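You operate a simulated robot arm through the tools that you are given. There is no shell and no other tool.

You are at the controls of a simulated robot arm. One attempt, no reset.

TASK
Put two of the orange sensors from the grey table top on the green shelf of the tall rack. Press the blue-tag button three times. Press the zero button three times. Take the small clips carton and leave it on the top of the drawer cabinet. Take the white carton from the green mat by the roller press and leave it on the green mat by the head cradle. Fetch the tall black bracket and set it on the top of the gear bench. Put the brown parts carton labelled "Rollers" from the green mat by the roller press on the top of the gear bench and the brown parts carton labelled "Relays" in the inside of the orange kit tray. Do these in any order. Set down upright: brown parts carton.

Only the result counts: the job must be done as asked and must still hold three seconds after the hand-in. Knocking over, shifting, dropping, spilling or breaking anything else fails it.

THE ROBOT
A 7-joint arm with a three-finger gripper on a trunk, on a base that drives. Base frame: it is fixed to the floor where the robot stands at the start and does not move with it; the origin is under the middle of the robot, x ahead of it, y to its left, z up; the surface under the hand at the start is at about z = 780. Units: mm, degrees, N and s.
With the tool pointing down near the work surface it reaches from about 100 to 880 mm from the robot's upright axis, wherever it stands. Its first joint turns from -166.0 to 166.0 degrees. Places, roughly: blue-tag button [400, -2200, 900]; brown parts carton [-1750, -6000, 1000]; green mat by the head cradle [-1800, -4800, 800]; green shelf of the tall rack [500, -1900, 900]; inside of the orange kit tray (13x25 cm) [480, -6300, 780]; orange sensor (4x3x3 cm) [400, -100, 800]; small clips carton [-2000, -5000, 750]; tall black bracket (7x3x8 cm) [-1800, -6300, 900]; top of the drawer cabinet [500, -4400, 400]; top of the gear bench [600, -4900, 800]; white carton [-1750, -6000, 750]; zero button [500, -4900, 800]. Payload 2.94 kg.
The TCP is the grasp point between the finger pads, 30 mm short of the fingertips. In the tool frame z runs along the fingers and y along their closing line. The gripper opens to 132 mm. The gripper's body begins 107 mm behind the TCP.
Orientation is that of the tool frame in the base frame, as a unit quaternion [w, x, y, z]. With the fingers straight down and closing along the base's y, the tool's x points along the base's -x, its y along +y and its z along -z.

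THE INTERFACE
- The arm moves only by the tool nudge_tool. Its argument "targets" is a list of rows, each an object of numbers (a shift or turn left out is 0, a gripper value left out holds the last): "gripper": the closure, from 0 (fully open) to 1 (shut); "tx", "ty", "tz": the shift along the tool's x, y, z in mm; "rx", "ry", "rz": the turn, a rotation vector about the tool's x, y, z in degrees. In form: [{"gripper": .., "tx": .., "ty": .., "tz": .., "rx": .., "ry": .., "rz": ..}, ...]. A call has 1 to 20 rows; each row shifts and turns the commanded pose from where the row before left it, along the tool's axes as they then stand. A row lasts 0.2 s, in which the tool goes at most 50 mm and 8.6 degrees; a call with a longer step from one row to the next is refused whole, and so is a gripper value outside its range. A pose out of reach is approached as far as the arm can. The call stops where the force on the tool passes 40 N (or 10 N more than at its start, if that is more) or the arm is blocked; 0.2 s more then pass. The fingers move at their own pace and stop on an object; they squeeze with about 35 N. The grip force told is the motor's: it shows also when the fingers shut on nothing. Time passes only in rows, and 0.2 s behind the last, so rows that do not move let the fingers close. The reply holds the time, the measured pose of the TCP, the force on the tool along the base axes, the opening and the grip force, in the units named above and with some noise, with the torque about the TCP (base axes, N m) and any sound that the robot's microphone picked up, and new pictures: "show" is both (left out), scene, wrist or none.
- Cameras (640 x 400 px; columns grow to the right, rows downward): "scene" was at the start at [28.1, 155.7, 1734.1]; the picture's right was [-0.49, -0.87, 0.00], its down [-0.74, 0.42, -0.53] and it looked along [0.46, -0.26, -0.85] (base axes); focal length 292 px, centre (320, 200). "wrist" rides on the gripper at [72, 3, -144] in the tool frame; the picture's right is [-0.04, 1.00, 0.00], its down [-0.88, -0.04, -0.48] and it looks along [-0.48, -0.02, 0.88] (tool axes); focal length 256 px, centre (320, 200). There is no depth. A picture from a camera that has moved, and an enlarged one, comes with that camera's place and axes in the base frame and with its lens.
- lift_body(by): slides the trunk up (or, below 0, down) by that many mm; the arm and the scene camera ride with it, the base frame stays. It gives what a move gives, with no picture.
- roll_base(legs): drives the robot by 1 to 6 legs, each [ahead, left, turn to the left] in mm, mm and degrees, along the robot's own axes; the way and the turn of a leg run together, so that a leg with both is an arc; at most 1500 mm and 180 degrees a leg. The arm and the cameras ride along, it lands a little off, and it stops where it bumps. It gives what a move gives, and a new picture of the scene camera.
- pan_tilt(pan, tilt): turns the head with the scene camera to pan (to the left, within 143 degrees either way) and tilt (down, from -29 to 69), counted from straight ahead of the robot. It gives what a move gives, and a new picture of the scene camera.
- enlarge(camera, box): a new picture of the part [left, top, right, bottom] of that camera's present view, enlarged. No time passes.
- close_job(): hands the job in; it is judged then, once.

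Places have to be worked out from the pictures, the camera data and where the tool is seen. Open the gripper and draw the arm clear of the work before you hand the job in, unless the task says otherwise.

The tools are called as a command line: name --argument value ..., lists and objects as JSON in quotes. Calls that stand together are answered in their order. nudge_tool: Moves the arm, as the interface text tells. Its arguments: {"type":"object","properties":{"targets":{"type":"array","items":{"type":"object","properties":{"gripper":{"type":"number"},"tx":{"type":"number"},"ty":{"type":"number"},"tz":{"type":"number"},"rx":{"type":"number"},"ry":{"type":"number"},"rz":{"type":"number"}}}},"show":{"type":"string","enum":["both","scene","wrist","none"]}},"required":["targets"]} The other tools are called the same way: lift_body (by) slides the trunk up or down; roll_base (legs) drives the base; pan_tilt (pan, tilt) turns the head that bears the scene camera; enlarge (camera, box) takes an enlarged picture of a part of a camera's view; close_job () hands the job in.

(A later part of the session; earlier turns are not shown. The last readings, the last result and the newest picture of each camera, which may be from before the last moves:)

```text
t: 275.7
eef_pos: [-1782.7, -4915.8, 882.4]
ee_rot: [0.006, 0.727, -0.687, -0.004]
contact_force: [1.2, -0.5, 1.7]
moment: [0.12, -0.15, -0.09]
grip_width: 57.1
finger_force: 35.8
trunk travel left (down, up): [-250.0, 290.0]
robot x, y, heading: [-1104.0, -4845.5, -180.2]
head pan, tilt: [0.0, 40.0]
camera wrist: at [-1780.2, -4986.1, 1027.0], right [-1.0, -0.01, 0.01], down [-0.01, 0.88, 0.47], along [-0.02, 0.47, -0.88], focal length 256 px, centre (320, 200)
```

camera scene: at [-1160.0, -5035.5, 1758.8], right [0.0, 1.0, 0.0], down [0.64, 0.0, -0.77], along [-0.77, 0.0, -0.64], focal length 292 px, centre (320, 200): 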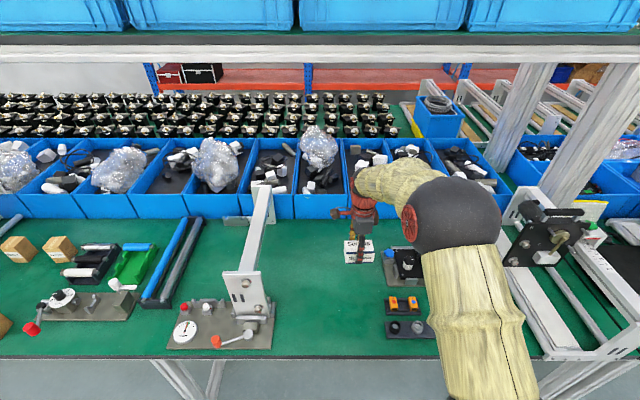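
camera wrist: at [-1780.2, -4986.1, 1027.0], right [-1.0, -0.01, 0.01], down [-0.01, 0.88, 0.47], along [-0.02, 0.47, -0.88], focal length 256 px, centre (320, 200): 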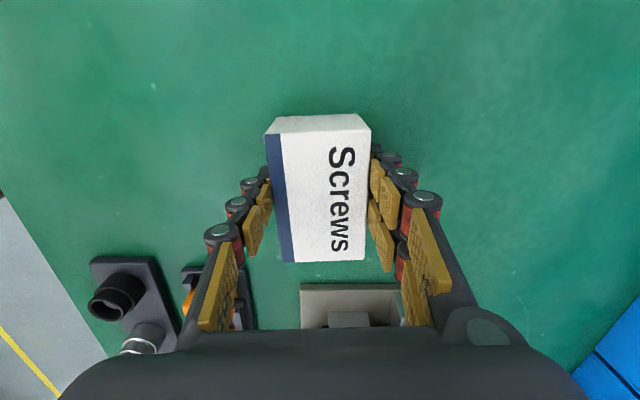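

Contact. I open and lift away.

nudge_tool --targets '[{"gripper": 0.5}, {"gripper": 0.4}, {"gripper": 0.35}, {}, {"tz": -15}, {"tz": -40}, {"tz": -45}, {"tz": -45}, {}]'

```text
t: 277.7
eef_pos: [-1781.1, -4915.0, 1026.2]
ee_rot: [0.004, 0.727, -0.687, -0.001]
contact_force: [0.2, 0.2, 0.1]
moment: [0.0, 0.0, -0.03]
grip_width: 85.8
finger_force: 0.0
trunk travel left (down, up): [-250.0, 290.0]
robot x, y, heading: [-1103.0, -4846.1, -179.7]
head pan, tilt: [0.0, 40.0]
camera scene: at [-1159.9, -5035.5, 1758.8], right [0.0, 1.0, 0.0], down [0.64, 0.0, -0.77], along [-0.77, 0.0, -0.64], focal length 292 px, centre (320, 200)
camera wrist: at [-1779.1, -4986.6, 1171.7], right [-1.0, -0.01, 0.01], down [-0.01, 0.88, 0.47], along [-0.02, 0.47, -0.88], focal length 256 px, centre (320, 200)
```

scene: 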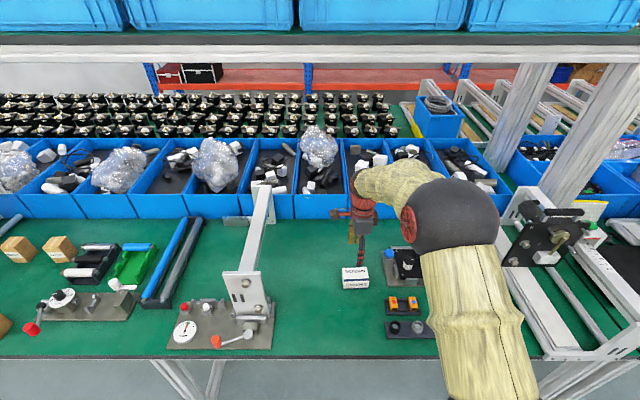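
wrist: 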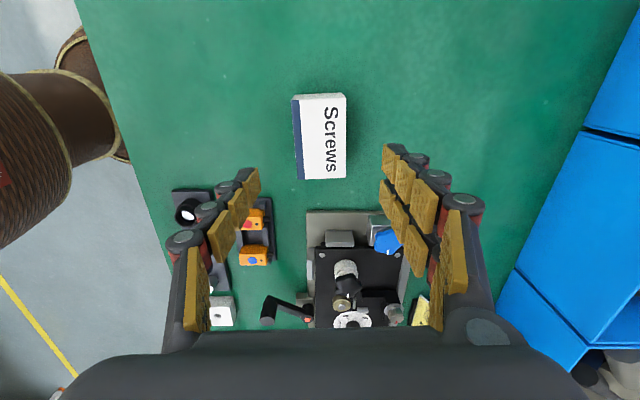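

The Screws carton stands on the head-cradle mat. I go back for the black bracket at about (-1775,-6255).

roll_base --legs '[[-300, 0, 0], [0, 1340, 0]]'

enlarge --camera "scene" --box '[270, 190, 430, 310]'

```text
t: 286.0
eef_pos: [-1498.5, -6241.8, 1026.7]
ee_rot: [0.005, 0.72, -0.693, -0.003]
contact_force: [-0.1, -0.5, 0.2]
moment: [-0.04, -0.02, 0.01]
grip_width: 85.7
finger_force: 0.1
trunk travel left (down, up): [-250.0, 290.0]
robot x, y, heading: [-817.2, -6180.8, 179.0]
head pan, tilt: [0.0, 40.0]
camera scene: at [-879.4, -6372.7, 1758.8], right [0.02, 1.0, 0.0], down [0.64, -0.01, -0.77], along [-0.77, 0.01, -0.64], focal length 292 px, centre (320, 200)
```

scene: 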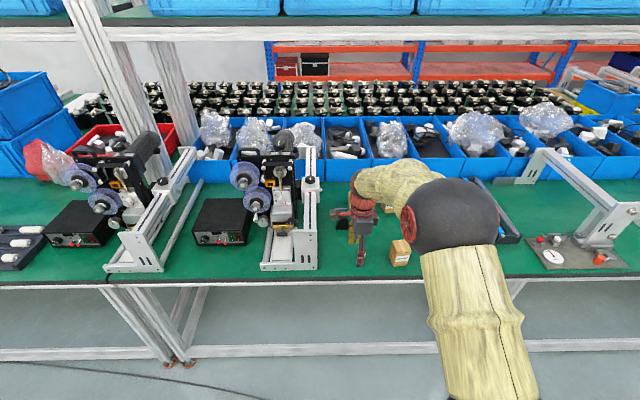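

```text
3.33 times, centred on (350, 250) of scene
camera zoom: at [-879.4, -6372.7, 1758.8], right [0.02, 1.0, 0.0], down [0.64, -0.01, -0.77], along [-0.77, 0.01, -0.64], focal length 974 px, centre (220, 33)
```

zoom: 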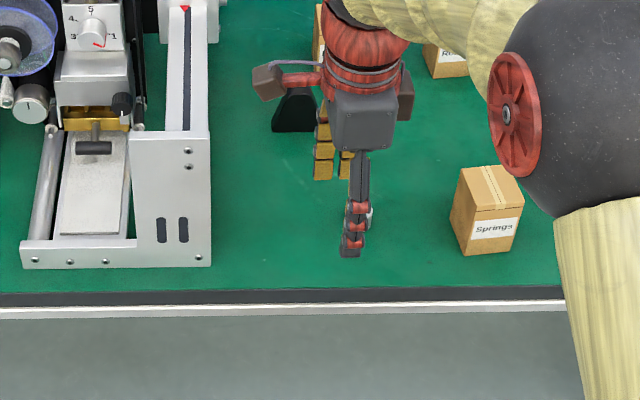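

I drive forward (with a 1° heading fix) so the hand is over the bracket.

roll_base --legs '[[270, 0, 1.0]]'

nudge_tool --targets '[{}]'

```text
t: 287.9
eef_pos: [-1766.2, -6248.3, 1025.3]
ee_rot: [0.004, 0.726, -0.688, -0.002]
contact_force: [-0.5, -0.2, -0.5]
moment: [-0.01, -0.03, 0.02]
grip_width: 85.8
finger_force: 0.0
trunk travel left (down, up): [-250.0, 290.0]
robot x, y, heading: [-1088.3, -6179.5, 179.9]
head pan, tilt: [0.0, 40.0]
camera scene: at [-1145.9, -6371.1, 1758.8], right [0.0, 1.0, 0.0], down [0.64, 0.0, -0.77], along [-0.77, 0.0, -0.64], focal length 292 px, centre (320, 200)
```

scene: 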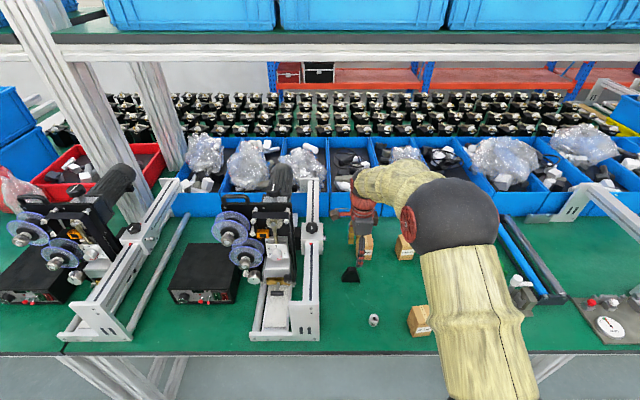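

```text
t: 288.3
eef_pos: [-1767.0, -6248.8, 1026.5]
ee_rot: [0.006, 0.726, -0.688, -0.002]
contact_force: [0.0, 0.5, -0.2]
moment: [0.02, 0.04, 0.01]
grip_width: 85.9
finger_force: 0.2
trunk travel left (down, up): [-250.0, 290.0]
robot x, y, heading: [-1089.4, -6178.2, 179.9]
head pan, tilt: [0.0, 40.0]
camera scene: at [-1145.2, -6371.1, 1758.8], right [0.0, 1.0, 0.0], down [0.64, 0.0, -0.77], along [-0.77, 0.0, -0.64], focal length 292 px, centre (320, 200)
camera wrist: at [-1764.2, -6319.9, 1171.4], right [-1.0, -0.01, 0.01], down [0.0, 0.88, 0.47], along [-0.01, 0.47, -0.88], focal length 256 px, centre (320, 200)
```

scene: 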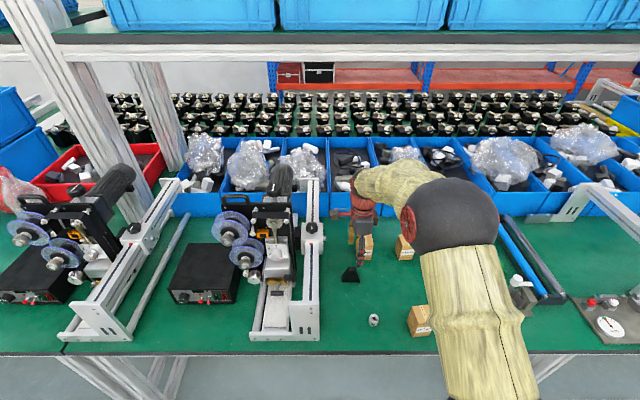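
wrist: 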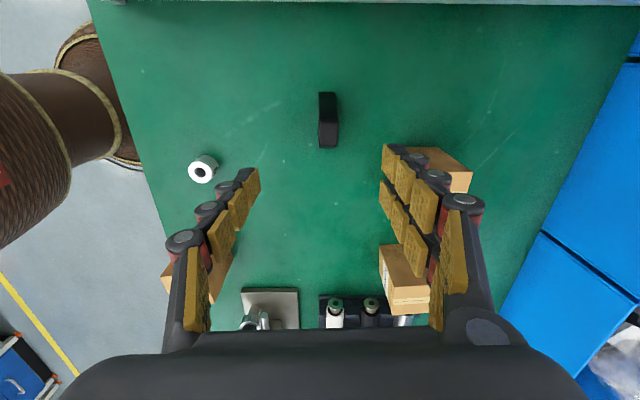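

I zoom in the wrist view on the bracket.

enlarge --camera "wrist" --box '[270, 70, 390, 170]'

enlarge --camera "scene" --box '[320, 240, 440, 350]'

```text
4.00 times, centred on (330, 120) of wrist
camera zoom: at [-1764.2, -6319.9, 1171.4], right [-1.0, -0.01, 0.01], down [0.0, 0.88, 0.47], along [-0.01, 0.47, -0.88], focal length 1024 px, centre (280, 520)
```

zoom: 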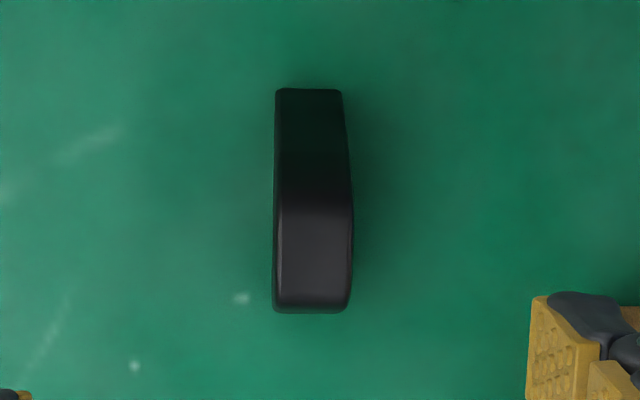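

```text
3.64 times, centred on (380, 295) of scene
camera zoom: at [-1145.2, -6371.1, 1758.8], right [0.0, 1.0, 0.0], down [0.64, 0.0, -0.77], along [-0.77, 0.0, -0.64], focal length 1062 px, centre (102, -146)
```

zoom: 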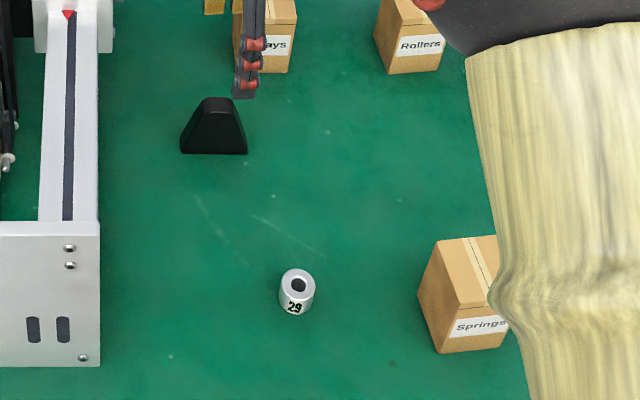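

The bracket is centred at about (-1776,-6259), top z≈926, aligned with the tool. I lower around it to TCP z ≈ 893 and close.

nudge_tool --targets '[{"tx": 10, "ty": 9, "gripper": 0.5}, {"tz": 40}, {"tz": 40}, {"tz": 30}, {"tz": 22}, {}, {}]' --show "wrist"

```text
t: 289.9
eef_pos: [-1775.9, -6261.6, 894.0]
ee_rot: [0.005, 0.725, -0.688, -0.003]
contact_force: [0.3, -0.2, 0.4]
moment: [0.01, 0.0, -0.02]
grip_width: 66.1
finger_force: 0.2
trunk travel left (down, up): [-250.0, 290.0]
robot x, y, heading: [-1089.4, -6181.3, 179.8]
head pan, tilt: [0.0, 40.0]
camera wrist: at [-1773.7, -6332.4, 1039.2], right [-1.0, -0.01, 0.01], down [0.0, 0.88, 0.47], along [-0.01, 0.47, -0.88], focal length 256 px, centre (320, 200)
```

wrist: 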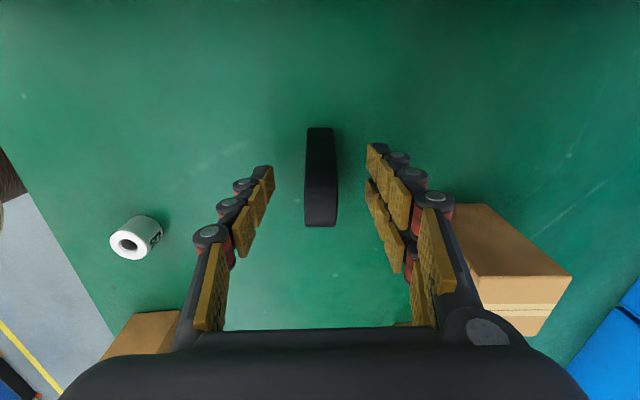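

The bracket stands between the fingers. I close.

nudge_tool --targets '[{"gripper": 0.7}, {"gripper": 0.85}, {"gripper": 1}, {}, {}, {}]' --show "wrist"

```text
t: 291.3
eef_pos: [-1775.6, -6262.6, 894.3]
ee_rot: [0.005, 0.725, -0.688, -0.003]
contact_force: [-0.8, -0.3, 0.7]
moment: [-0.03, 0.04, -0.01]
grip_width: 19.4
finger_force: 34.5
trunk travel left (down, up): [-250.0, 290.0]
robot x, y, heading: [-1087.7, -6182.7, 179.8]
head pan, tilt: [0.0, 40.0]
camera wrist: at [-1773.9, -6332.4, 1039.4], right [-1.0, -0.01, 0.01], down [0.0, 0.88, 0.47], along [-0.01, 0.47, -0.88], focal length 256 px, centre (320, 200)
```

wrist: 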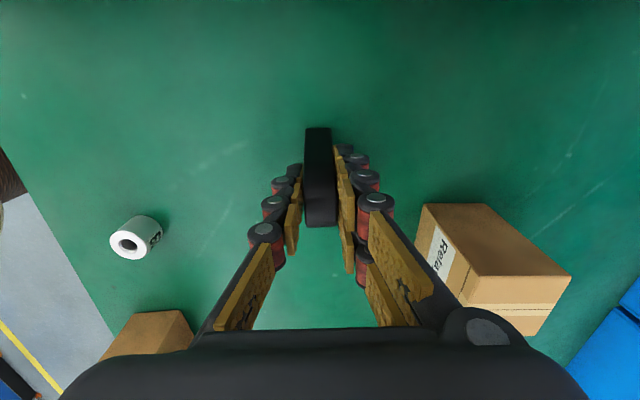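

Bracket held (19.4 mm). I lift, back off, turn to face the gear bench and drive to y ≈ -4410.

nudge_tool --targets '[{"tz": -20}, {"tz": -40}, {"tz": -40}, {"tz": -30}, {}]' --show "wrist"

roll_base --legs '[[-470, 0, 0], [0, 0, -179.8], [0, 1000, 0], [0, 760, 0]]'

pan_tilt --pan 10 --tilt 42

```text
t: 292.5
eef_pos: [-1775.4, -6260.1, 1023.3]
ee_rot: [0.004, 0.725, -0.689, -0.003]
contact_force: [0.4, -0.5, -2.1]
moment: [-0.04, 0.02, -0.02]
grip_width: 19.4
finger_force: 35.7
trunk travel left (down, up): [-250.0, 290.0]
robot x, y, heading: [-1089.1, -6181.0, 179.7]
head pan, tilt: [0.0, 40.0]
camera wrist: at [-1772.3, -6331.4, 1169.5], right [-1.0, -0.01, 0.01], down [0.0, 0.88, 0.47], along [-0.01, 0.47, -0.88], focal length 256 px, centre (320, 200)
```

wrist: 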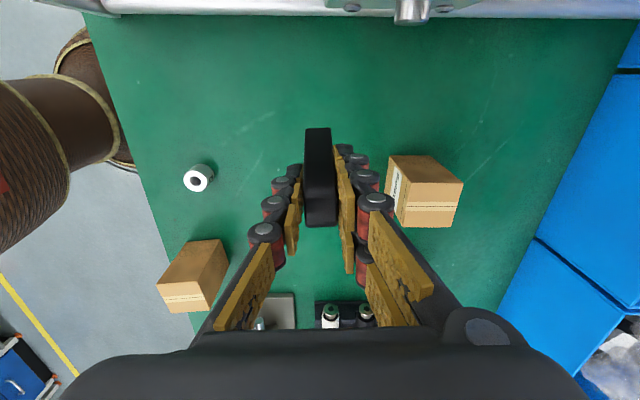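

```text
t: 311.1
eef_pos: [50.2, -4337.1, 1025.0]
ee_rot: [0.002, 0.688, 0.726, 0.005]
contact_force: [0.9, 0.6, -2.6]
moment: [-0.03, 0.01, 0.0]
grip_width: 19.5
finger_force: 35.2
trunk travel left (down, up): [-250.0, 290.0]
robot x, y, heading: [-634.0, -4414.8, 0.3]
head pan, tilt: [0.0, 40.0]
camera scene: at [-582.7, -4229.5, 1758.8], right [0.0, -1.0, 0.0], down [-0.64, 0.0, -0.77], along [0.77, 0.0, -0.64], focal length 292 px, centre (320, 200)
```

scene: 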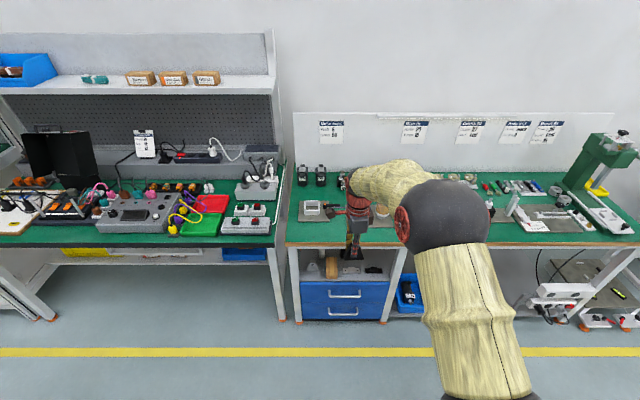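

```text
t: 311.9
eef_pos: [50.0, -4337.3, 1024.5]
ee_rot: [0.002, 0.687, 0.726, 0.005]
contact_force: [-0.6, 0.2, -1.5]
moment: [0.0, -0.04, 0.0]
grip_width: 19.3
finger_force: 34.8
trunk travel left (down, up): [-250.0, 290.0]
robot x, y, heading: [-634.5, -4422.5, 0.1]
head pan, tilt: [10.0, 42.0]
camera scene: at [-585.3, -4215.2, 1755.9], right [0.17, -0.98, 0.0], down [-0.66, -0.12, -0.74], along [0.73, 0.13, -0.67], focal length 292 px, centre (320, 200)
```

scene: 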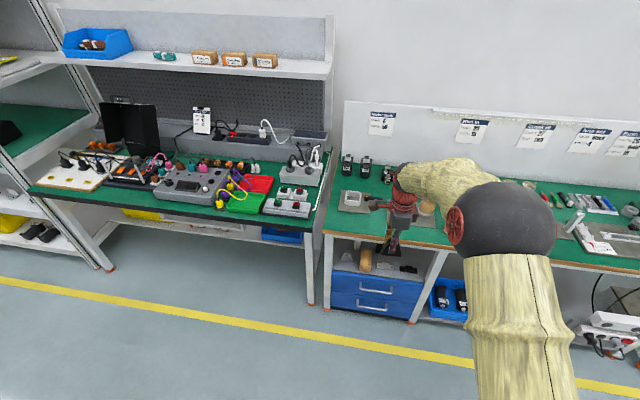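

I drive forward 305 mm so the bracket hangs over the bench front strip, and look down.

roll_base --legs '[[305, 0, 0]]'

nudge_tool --targets '[{}]' --show "wrist"

```text
t: 313.9
eef_pos: [359.0, -4338.7, 1023.3]
ee_rot: [0.002, 0.688, 0.726, 0.006]
contact_force: [-0.4, 0.1, -1.5]
moment: [0.03, 0.02, -0.01]
grip_width: 19.7
finger_force: 35.1
trunk travel left (down, up): [-250.0, 290.0]
robot x, y, heading: [-329.4, -4420.0, -0.1]
head pan, tilt: [10.0, 42.0]
camera scene: at [-275.8, -4215.4, 1755.8], right [0.17, -0.99, 0.0], down [-0.66, -0.12, -0.74], along [0.73, 0.13, -0.67], focal length 292 px, centre (320, 200)
```

scene: 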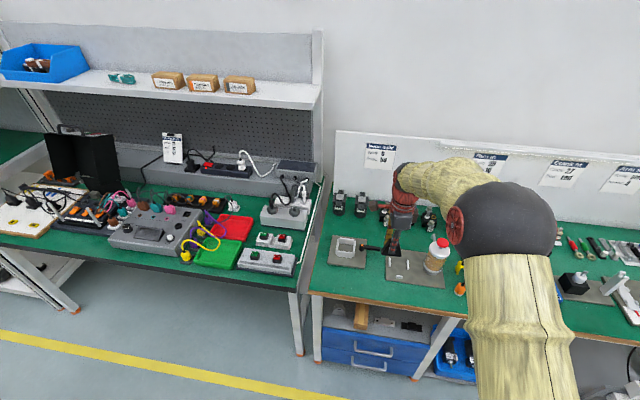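

```text
t: 314.3
eef_pos: [357.9, -4339.7, 1022.9]
ee_rot: [0.002, 0.689, 0.725, 0.005]
contact_force: [-0.5, -0.2, -1.6]
moment: [-0.03, -0.02, 0.03]
grip_width: 19.6
finger_force: 34.8
trunk travel left (down, up): [-250.0, 290.0]
robot x, y, heading: [-326.2, -4420.0, -0.1]
head pan, tilt: [10.0, 42.0]
camera wrist: at [356.2, -4267.0, 1169.1], right [1.0, 0.01, 0.01], down [0.0, -0.88, 0.47], along [0.01, -0.47, -0.88], focal length 256 px, centre (320, 200)
```

wrist: 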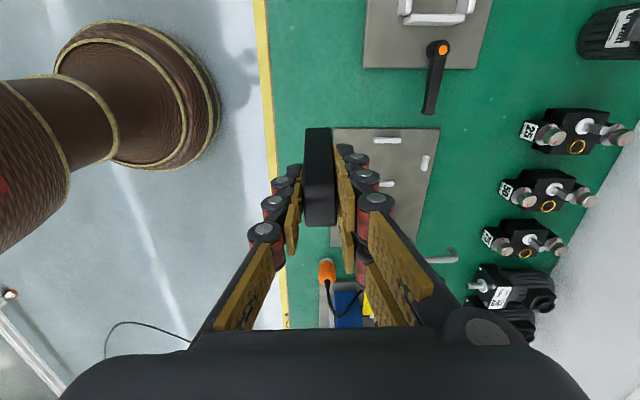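

The strip at (350,-4310), between the two plates and front edge, is free. I shift there and lower.

nudge_tool --targets '[{"tx": 28, "ty": -7}, {"tz": 45}, {"tz": 45}, {"tz": 45}, {"tz": 35}, {}]' --show "wrist"

```text
t: 315.7
eef_pos: [353.7, -4310.0, 851.3]
ee_rot: [0.002, 0.688, 0.725, 0.005]
contact_force: [-0.2, 0.1, -2.2]
moment: [-0.01, 0.0, -0.01]
grip_width: 19.4
finger_force: 34.9
trunk travel left (down, up): [-250.0, 290.0]
robot x, y, heading: [-325.9, -4417.6, -0.2]
head pan, tilt: [10.0, 42.0]
camera wrist: at [351.3, -4236.6, 996.8], right [1.0, 0.01, 0.01], down [0.0, -0.88, 0.47], along [0.01, -0.47, -0.88], focal length 256 px, centre (320, 200)
```

wrist: 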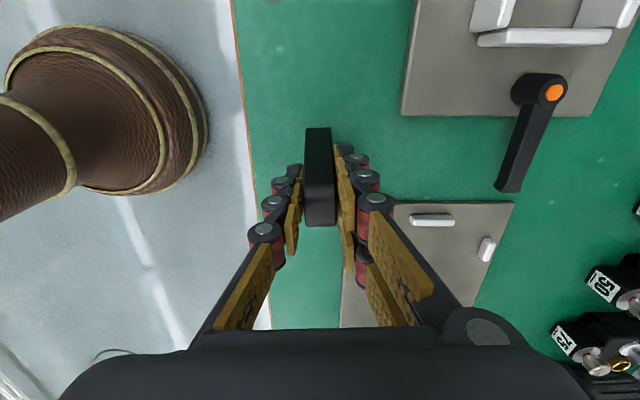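

Clear spot. I lower on in small steps to contact.

nudge_tool --targets '[{"tz": 12}, {"tz": 4}, {}]' --show "none"

nudge_tool --targets '[{"tz": 2}, {"tz": 2}, {}]' --show "none"

nudge_tool --targets '[{"tz": 1.5}, {"tz": 1.5}, {}]' --show "none"

```text
t: 316.5
eef_pos: [352.3, -4308.9, 836.7]
ee_rot: [0.002, 0.689, 0.725, 0.005]
contact_force: [0.2, 0.5, -2.3]
moment: [-0.03, 0.0, -0.02]
grip_width: 19.5
finger_force: 34.7
trunk travel left (down, up): [-250.0, 290.0]
robot x, y, heading: [-329.3, -4421.7, 0.0]
head pan, tilt: [10.0, 42.0]
```

```text
t: 317.3
eef_pos: [353.1, -4310.0, 834.9]
ee_rot: [0.002, 0.688, 0.726, 0.006]
contact_force: [-1.8, -2.1, 8.5]
moment: [-0.2, 0.26, 0.01]
grip_width: 19.6
finger_force: 34.9
trunk travel left (down, up): [-250.0, 290.0]
robot x, y, heading: [-326.1, -4419.3, -0.0]
head pan, tilt: [10.0, 42.0]
```

```text
t: 318.1
eef_pos: [353.9, -4310.0, 834.5]
ee_rot: [0.005, 0.688, 0.726, 0.008]
contact_force: [0.6, -0.7, 29.6]
moment: [-0.43, 0.0, -0.01]
grip_width: 19.1
finger_force: 34.9
trunk travel left (down, up): [-250.0, 290.0]
robot x, y, heading: [-327.3, -4418.3, -0.1]
head pan, tilt: [10.0, 42.0]
```

Firm contact. I ease 2 mm, open, and rise.

nudge_tool --targets '[{"tz": -2.5}, {"gripper": 0.85}, {"gripper": 0.7}, {"gripper": 0.6}, {}, {}]' --show "wrist"

nudge_tool --targets '[{"tz": -15}, {"tz": -40}, {"tz": -45}, {"tz": -45}, {"tz": -40}, {}]'

```text
t: 319.5
eef_pos: [352.2, -4311.0, 833.5]
ee_rot: [0.002, 0.688, 0.725, 0.005]
contact_force: [1.2, -0.2, -0.5]
moment: [0.0, 0.01, 0.0]
grip_width: 52.8
finger_force: 0.0
trunk travel left (down, up): [-250.0, 290.0]
robot x, y, heading: [-330.5, -4419.1, 0.0]
head pan, tilt: [10.0, 42.0]
camera wrist: at [349.9, -4238.4, 978.6], right [1.0, 0.01, 0.01], down [0.0, -0.88, 0.47], along [0.01, -0.47, -0.88], focal length 256 px, centre (320, 200)
```

wrist: 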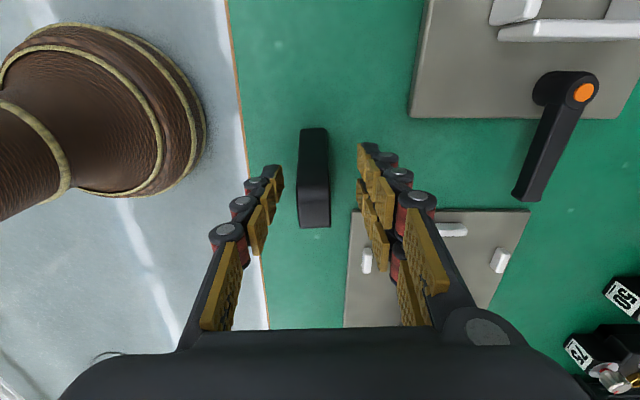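

```text
t: 320.9
eef_pos: [348.9, -4310.7, 1019.5]
ee_rot: [0.002, 0.688, 0.726, 0.005]
contact_force: [-0.7, -0.2, -0.2]
moment: [0.04, 0.01, 0.02]
grip_width: 52.8
finger_force: 0.1
trunk travel left (down, up): [-250.0, 290.0]
robot x, y, heading: [-327.8, -4418.5, 0.1]
head pan, tilt: [10.0, 42.0]
camera scene: at [-276.7, -4215.4, 1755.8], right [0.17, -0.99, 0.0], down [-0.66, -0.12, -0.74], along [0.73, 0.13, -0.67], focal length 292 px, centre (320, 200)
camera wrist: at [346.9, -4238.1, 1164.8], right [1.0, 0.01, 0.01], down [0.0, -0.88, 0.47], along [0.01, -0.47, -0.88], focal length 256 px, centre (320, 200)
```

scene: 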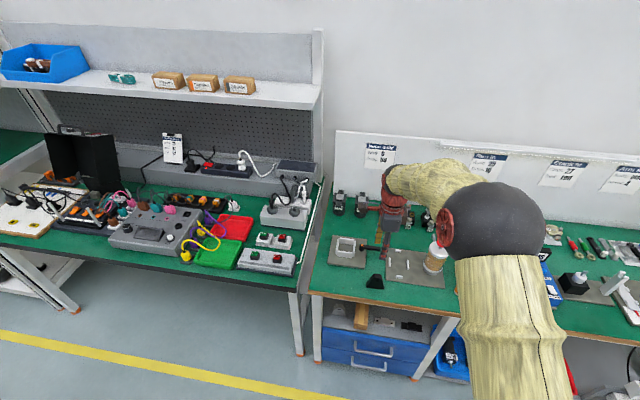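
wrist: 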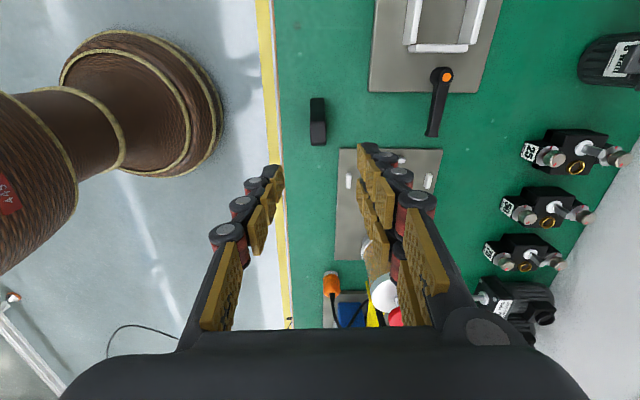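

The bracket stands on the gear bench. Now back for the Rollers carton.

roll_base --legs '[[-300, 0, 0], [0, 0, 179.9], [0, 1000, 0], [0, 510, 0]]'

pan_tilt --pan 0 --tilt 40

```text
t: 337.7
eef_pos: [-1346.5, -6035.3, 1019.2]
ee_rot: [0.006, 0.715, -0.699, -0.002]
contact_force: [-1.1, 1.0, 0.2]
moment: [0.03, -0.03, 0.0]
grip_width: 52.7
finger_force: 0.0
trunk travel left (down, up): [-250.0, 290.0]
robot x, y, heading: [-667.7, -5940.8, 178.2]
head pan, tilt: [10.0, 42.0]
camera scene: at [-727.6, -6148.4, 1755.8], right [-0.15, 0.99, 0.0], down [0.66, 0.1, -0.74], along [-0.73, -0.11, -0.67], focal length 292 px, centre (320, 200)
```

scene: 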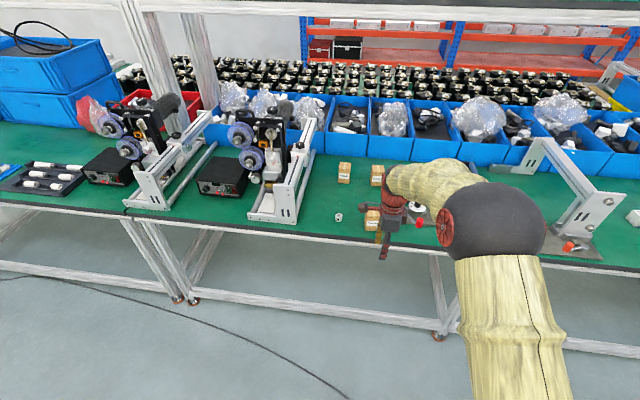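

```text
t: 338.4
eef_pos: [-1346.8, -6034.6, 1020.1]
ee_rot: [0.005, 0.716, -0.698, -0.002]
contact_force: [-0.2, 0.2, -0.2]
moment: [0.02, 0.05, -0.03]
grip_width: 52.6
finger_force: 0.0
trunk travel left (down, up): [-250.0, 290.0]
robot x, y, heading: [-668.9, -5947.7, 178.4]
head pan, tilt: [0.0, 40.0]
camera scene: at [-729.9, -6133.6, 1758.8], right [0.03, 1.0, 0.0], down [0.64, -0.02, -0.77], along [-0.77, 0.02, -0.64], focal length 292 px, centre (320, 200)
```

scene: 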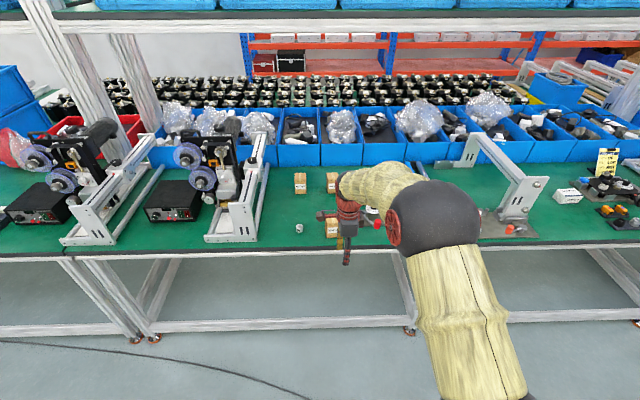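

I drive in 420 mm with a small heading fix, opening the gripper wide, then look at the Rollers carton.

roll_base --legs '[[420, 0, 1.6]]'

nudge_tool --targets '[{"ty": 20, "gripper": 0.1}, {"ty": 25}, {"ty": 25}, {}, {}]'

```text
t: 341.0
eef_pos: [-1770.3, -6047.4, 1019.2]
ee_rot: [0.006, 0.726, -0.688, -0.003]
contact_force: [0.9, -0.2, -0.4]
moment: [0.01, -0.04, 0.05]
grip_width: 52.8
finger_force: 0.0
trunk travel left (down, up): [-250.0, 290.0]
robot x, y, heading: [-1093.4, -5938.9, 179.8]
head pan, tilt: [0.0, 40.0]
camera scene: at [-1150.7, -6128.8, 1758.8], right [0.0, 1.0, 0.0], down [0.64, 0.0, -0.77], along [-0.77, 0.0, -0.64], focal length 292 px, centre (320, 200)
```

scene: 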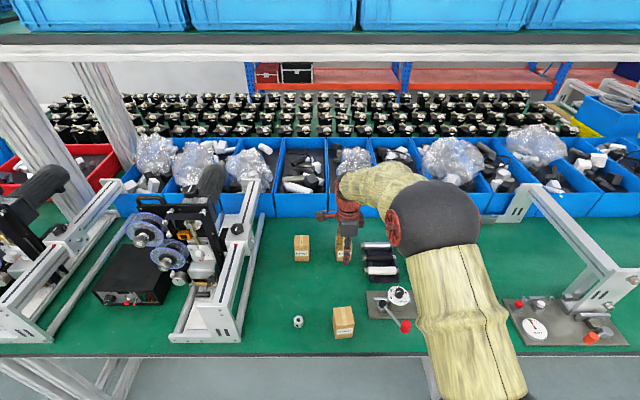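

```text
t: 342.2
eef_pos: [-1839.0, -6051.3, 1019.3]
ee_rot: [0.005, 0.725, -0.689, -0.003]
contact_force: [0.7, 0.1, 0.6]
moment: [0.0, 0.01, -0.01]
grip_width: 118.7
finger_force: 0.0
trunk travel left (down, up): [-250.0, 290.0]
robot x, y, heading: [-1093.0, -5937.2, 179.7]
head pan, tilt: [0.0, 40.0]
camera scene: at [-1150.0, -6128.8, 1758.8], right [0.0, 1.0, 0.0], down [0.64, 0.0, -0.77], along [-0.77, 0.0, -0.64], focal length 292 px, centre (320, 200)
camera wrist: at [-1836.8, -6122.4, 1164.4], right [-1.0, -0.01, 0.01], down [0.0, 0.88, 0.47], along [-0.01, 0.47, -0.88], focal length 256 px, centre (320, 200)
```

scene: 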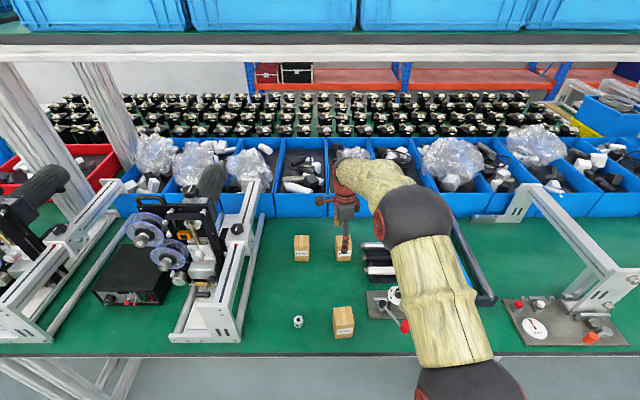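
wrist: 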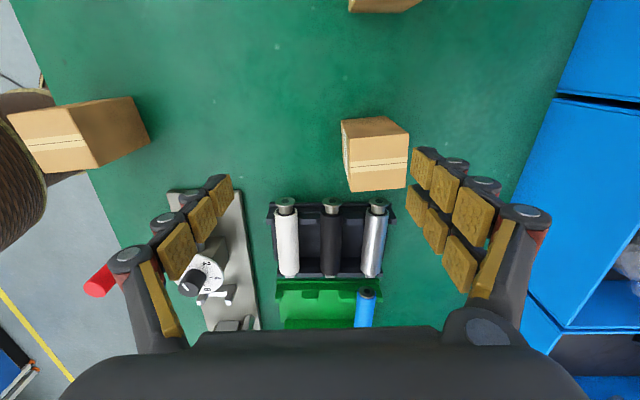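

I enlarge the Rollers carton in the wrist view and the scene.

enlarge --camera "wrist" --box '[310, 90, 450, 210]'

enlarge --camera "scene" --box '[280, 220, 400, 350]'

```text
3.33 times, centred on (380, 150) of wrist
camera zoom: at [-1836.8, -6122.4, 1164.4], right [-1.0, -0.01, 0.01], down [0.0, 0.88, 0.47], along [-0.01, 0.47, -0.88], focal length 853 px, centre (120, 367)
```

zoom: 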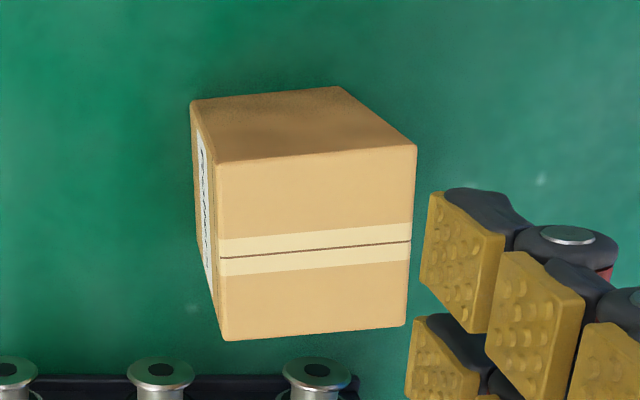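

```text
3.08 times, centred on (340, 285) of scene
camera zoom: at [-1150.0, -6128.8, 1758.8], right [0.0, 1.0, 0.0], down [0.64, 0.0, -0.77], along [-0.77, 0.0, -0.64], focal length 899 px, centre (258, -62)
```

zoom: 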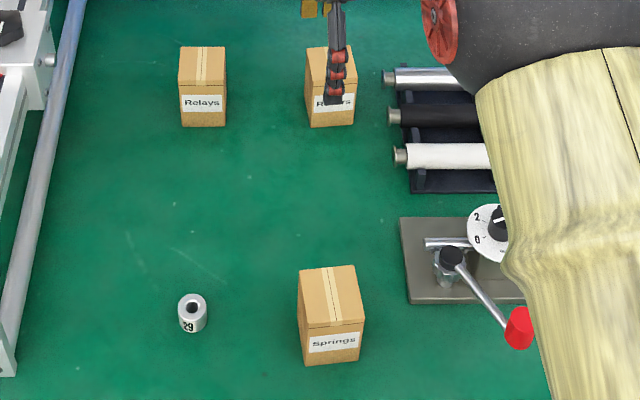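

The Rollers carton's top is a ~57 mm square centred near (-1898,-6033), turned ~6°, top z≈920. I align over it and descend part way.

nudge_tool --targets '[{"tx": -10, "ty": 29, "gripper": 0.3}, {"tx": -11, "ty": 29}, {"rz": -3.2}, {"tz": 30}, {"tz": 25}, {}, {}]' --show "wrist"

```text
t: 343.8
eef_pos: [-1899.5, -6033.0, 965.4]
ee_rot: [0.005, 0.744, -0.668, -0.003]
contact_force: [-0.3, -0.1, -0.9]
moment: [-0.02, -0.01, 0.02]
grip_width: 92.0
finger_force: 0.0
trunk travel left (down, up): [-250.0, 290.0]
robot x, y, heading: [-1090.5, -5936.6, 180.0]
head pan, tilt: [0.0, 40.0]
camera wrist: at [-1894.0, -6104.0, 1110.3], right [-1.0, -0.07, 0.01], down [-0.05, 0.88, 0.47], along [-0.04, 0.47, -0.88], focal length 256 px, centre (320, 200)
```

wrist: 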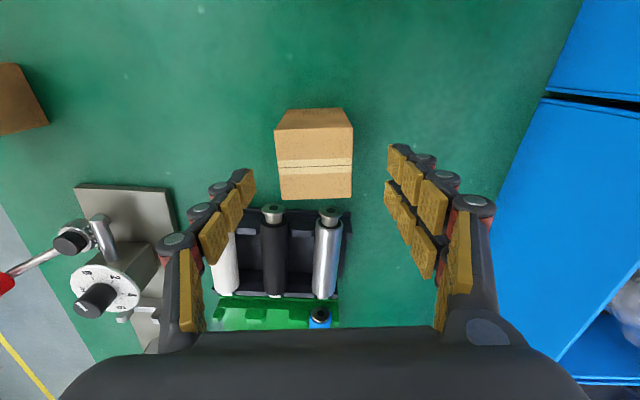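

Nearly aligned. Small correction, then down to TCP z ≈ 890 and close.

nudge_tool --targets '[{"rz": -2.5, "ty": -4}, {"tz": 30}, {"tz": 30}, {"tz": 15}, {}, {"gripper": 0.45}, {"gripper": 0.6}, {"gripper": 0.8}, {}, {}]' --show "wrist"

```text
t: 346.0
eef_pos: [-1896.6, -6032.1, 890.3]
ee_rot: [0.004, 0.759, -0.651, -0.004]
contact_force: [0.2, 0.2, 0.7]
moment: [0.04, 0.0, -0.02]
grip_width: 55.3
finger_force: 34.6
trunk travel left (down, up): [-250.0, 290.0]
robot x, y, heading: [-1093.7, -5937.2, 179.8]
head pan, tilt: [0.0, 40.0]
camera wrist: at [-1886.9, -6103.6, 1036.3], right [-0.99, -0.11, 0.01], down [-0.09, 0.88, 0.47], along [-0.06, 0.47, -0.88], focal length 256 px, centre (320, 200)
```

wrist: 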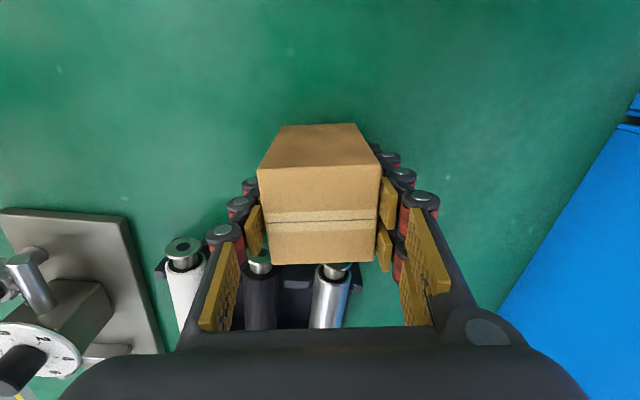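

Rollers held (55 mm). I lift, pull in, and drive to the gear bench's front-left spot.

nudge_tool --targets '[{"tz": -20}, {"tz": -40}, {"tz": -40}, {"tz": -35}, {"ty": -40}, {"ty": -40}, {}]' --show "wrist"

roll_base --legs '[[-430, 0, 0], [0, 0, -179.8], [0, 1000, 0], [0, 640, 0]]'

```text
t: 347.6
eef_pos: [-1816.5, -6019.6, 1025.0]
ee_rot: [0.004, 0.759, -0.651, -0.003]
contact_force: [0.0, -0.1, -1.3]
moment: [-0.02, 0.0, 0.02]
grip_width: 55.4
finger_force: 35.0
trunk travel left (down, up): [-250.0, 290.0]
robot x, y, heading: [-1095.1, -5936.4, 179.9]
head pan, tilt: [0.0, 40.0]
camera wrist: at [-1806.5, -6090.4, 1169.0], right [-0.99, -0.11, 0.01], down [-0.09, 0.88, 0.47], along [-0.06, 0.47, -0.88], focal length 256 px, centre (320, 200)
```

wrist: 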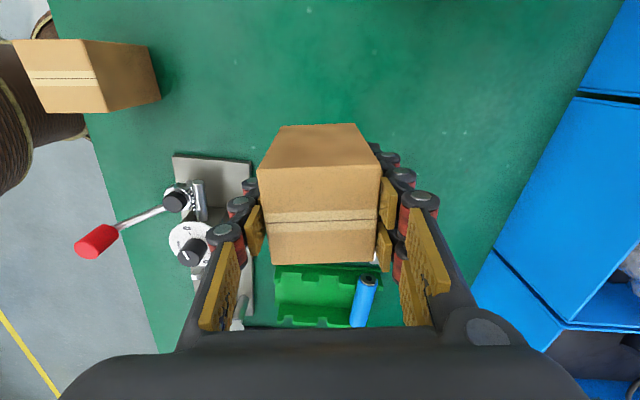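

```text
t: 365.5
eef_pos: [94.3, -4247.4, 1025.0]
ee_rot: [0.003, 0.656, 0.755, 0.004]
contact_force: [-0.1, -0.6, -2.1]
moment: [-0.03, 0.01, 0.01]
grip_width: 55.4
finger_force: 35.5
trunk travel left (down, up): [-250.0, 290.0]
robot x, y, heading: [-629.8, -4320.8, -0.8]
head pan, tilt: [0.0, 40.0]
camera scene: at [-574.1, -4131.5, 1758.8], right [-0.01, -1.0, 0.0], down [-0.64, 0.01, -0.77], along [0.77, -0.01, -0.64], focal length 292 px, centre (320, 200)
```

scene: 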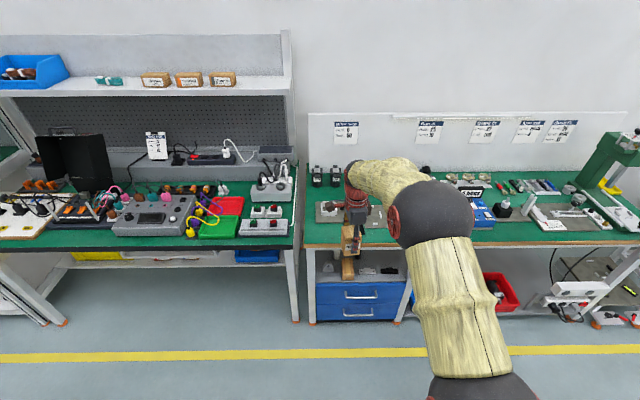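

I move in to put the carton over (350,-4195).

roll_base --legs '[[255, 45, 0.8]]'

nudge_tool --targets '[{}]' --show "wrist"

```text
t: 367.4
eef_pos: [345.5, -4192.2, 1023.0]
ee_rot: [0.002, 0.65, 0.76, 0.005]
contact_force: [0.4, -0.4, -1.9]
moment: [0.0, 0.01, 0.03]
grip_width: 55.1
finger_force: 35.1
trunk travel left (down, up): [-250.0, 290.0]
robot x, y, heading: [-376.3, -4276.3, 0.1]
head pan, tilt: [0.0, 40.0]
camera scene: at [-323.8, -4087.0, 1758.8], right [0.0, -1.0, 0.0], down [-0.64, 0.0, -0.77], along [0.77, 0.0, -0.64], focal length 292 px, centre (320, 200)
```

scene: 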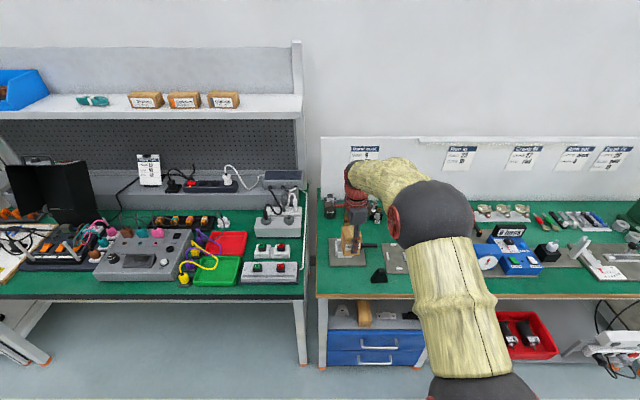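

```text
t: 367.8
eef_pos: [344.9, -4192.1, 1024.5]
ee_rot: [0.002, 0.651, 0.759, 0.005]
contact_force: [0.2, 0.9, -1.7]
moment: [-0.01, -0.02, -0.02]
grip_width: 55.1
finger_force: 35.4
trunk travel left (down, up): [-250.0, 290.0]
robot x, y, heading: [-376.8, -4275.1, -0.2]
head pan, tilt: [0.0, 40.0]
camera wrist: at [335.0, -4120.8, 1168.8], right [0.99, 0.11, 0.01], down [0.09, -0.88, 0.47], along [0.06, -0.47, -0.88], focal length 256 px, centre (320, 200)
```

wrist: 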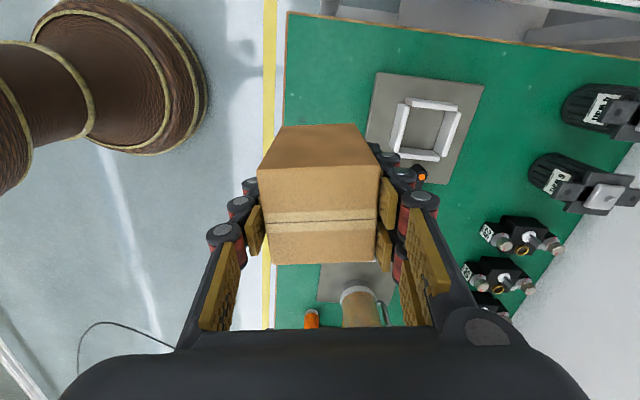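

Clear below. I lower the carton.

nudge_tool --targets '[{"tz": 45}, {"tz": 45}, {"tz": 45}, {"tz": 38}, {"tz": 12}, {}]' --show "wrist"

nudge_tool --targets '[{"tz": 3}, {"tz": 2}, {}]' --show "none"

nudge_tool --targets '[{"tz": 1.5}, {"tz": 1.5}, {}]' --show "none"

```text
t: 369.2
eef_pos: [346.0, -4192.5, 840.2]
ee_rot: [0.003, 0.65, 0.76, 0.006]
contact_force: [0.9, 0.4, -1.6]
moment: [-0.02, 0.01, 0.03]
grip_width: 55.1
finger_force: 34.9
trunk travel left (down, up): [-250.0, 290.0]
robot x, y, heading: [-379.8, -4276.1, 0.2]
head pan, tilt: [0.0, 40.0]
camera wrist: at [335.9, -4120.3, 984.3], right [0.99, 0.11, 0.01], down [0.09, -0.88, 0.47], along [0.06, -0.47, -0.88], focal length 256 px, centre (320, 200)
```

wrist: 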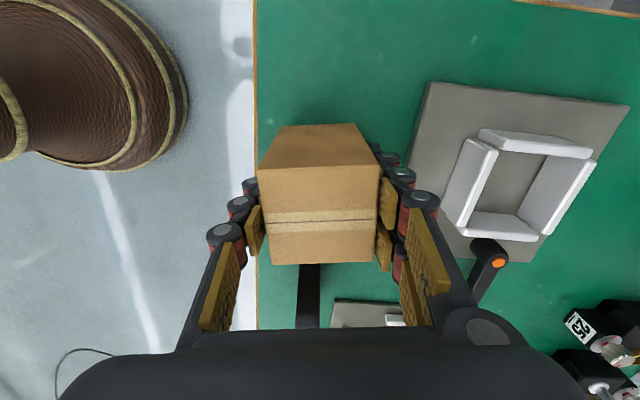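

```text
t: 370.0
eef_pos: [347.3, -4191.1, 834.2]
ee_rot: [0.002, 0.65, 0.76, 0.005]
contact_force: [0.8, 0.2, -1.3]
moment: [-0.02, -0.03, 0.01]
grip_width: 55.4
finger_force: 35.5
trunk travel left (down, up): [-250.0, 290.0]
robot x, y, heading: [-378.0, -4272.7, 0.3]
head pan, tilt: [0.0, 40.0]
```

```text
t: 370.8
eef_pos: [347.4, -4191.6, 830.5]
ee_rot: [0.003, 0.65, 0.76, 0.005]
contact_force: [-0.9, 0.0, 1.1]
moment: [0.02, 0.09, 0.0]
grip_width: 55.3
finger_force: 35.3
trunk travel left (down, up): [-250.0, 290.0]
robot x, y, heading: [-378.6, -4276.0, 0.1]
head pan, tilt: [0.0, 40.0]
```

Touching down (force turning positive). I open moderately and rise.

nudge_tool --targets '[{"tz": 0.5}, {"gripper": 0.5}, {"gripper": 0.42}, {}, {}, {"tz": -15}, {"tz": -40}, {"tz": -45}, {"tz": -45}, {"tz": -45}, {}]'

```text
t: 373.2
eef_pos: [344.2, -4191.8, 1021.3]
ee_rot: [0.003, 0.65, 0.76, 0.004]
contact_force: [0.2, -0.4, 0.0]
moment: [-0.01, 0.02, -0.02]
grip_width: 76.5
finger_force: 0.0
trunk travel left (down, up): [-250.0, 290.0]
robot x, y, heading: [-375.9, -4279.2, 0.1]
head pan, tilt: [0.0, 40.0]
camera scene: at [-324.6, -4087.2, 1758.8], right [0.0, -1.0, 0.0], down [-0.64, 0.0, -0.77], along [0.77, 0.0, -0.64], focal length 292 px, centre (320, 200)
camera wrist: at [334.7, -4119.1, 1167.3], right [0.99, 0.11, 0.01], down [0.09, -0.88, 0.47], along [0.06, -0.47, -0.88], focal length 256 px, centre (320, 200)
```

scene: 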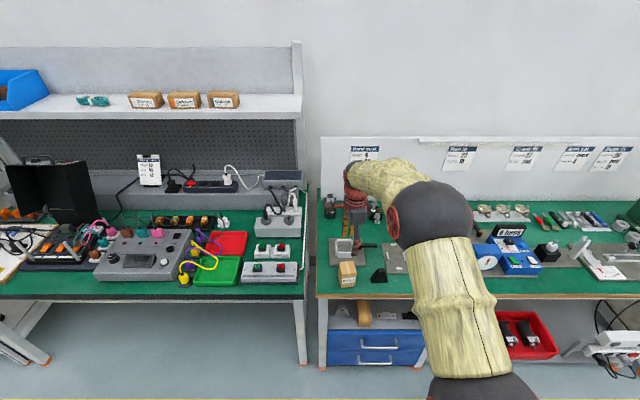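
wrist: 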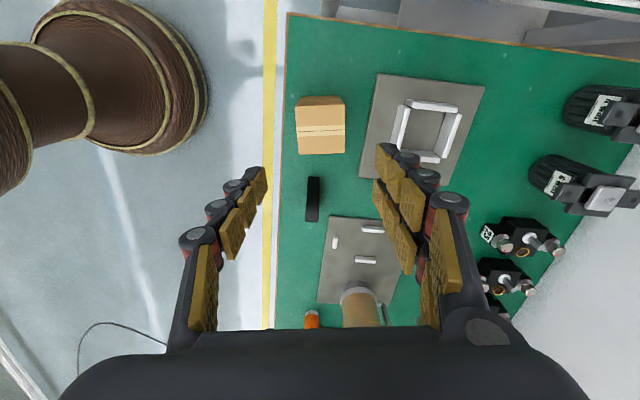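

Both items stand well on the gear bench. Now the last carton, Relays: I drive back to the roller-press bench.

roll_base --legs '[[-290, 0, 0], [0, 0, 179.9], [0, 1000, 0], [0, 820, 0]]'

```text
t: 391.3
eef_pos: [-1309.0, -6227.7, 1021.6]
ee_rot: [0.004, 0.777, -0.63, -0.003]
contact_force: [-0.2, 0.6, -0.8]
moment: [0.03, -0.01, 0.0]
grip_width: 76.6
finger_force: 0.1
trunk travel left (down, up): [-250.0, 290.0]
robot x, y, heading: [-590.7, -6100.2, -176.9]
head pan, tilt: [0.0, 40.0]
camera scene: at [-639.3, -6297.2, 1758.8], right [-0.06, 1.0, 0.0], down [0.64, 0.04, -0.77], along [-0.76, -0.04, -0.64], focal length 292 px, centre (320, 200)
```

scene: 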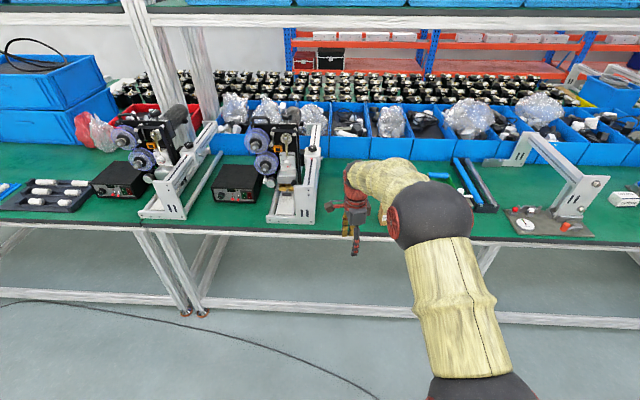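

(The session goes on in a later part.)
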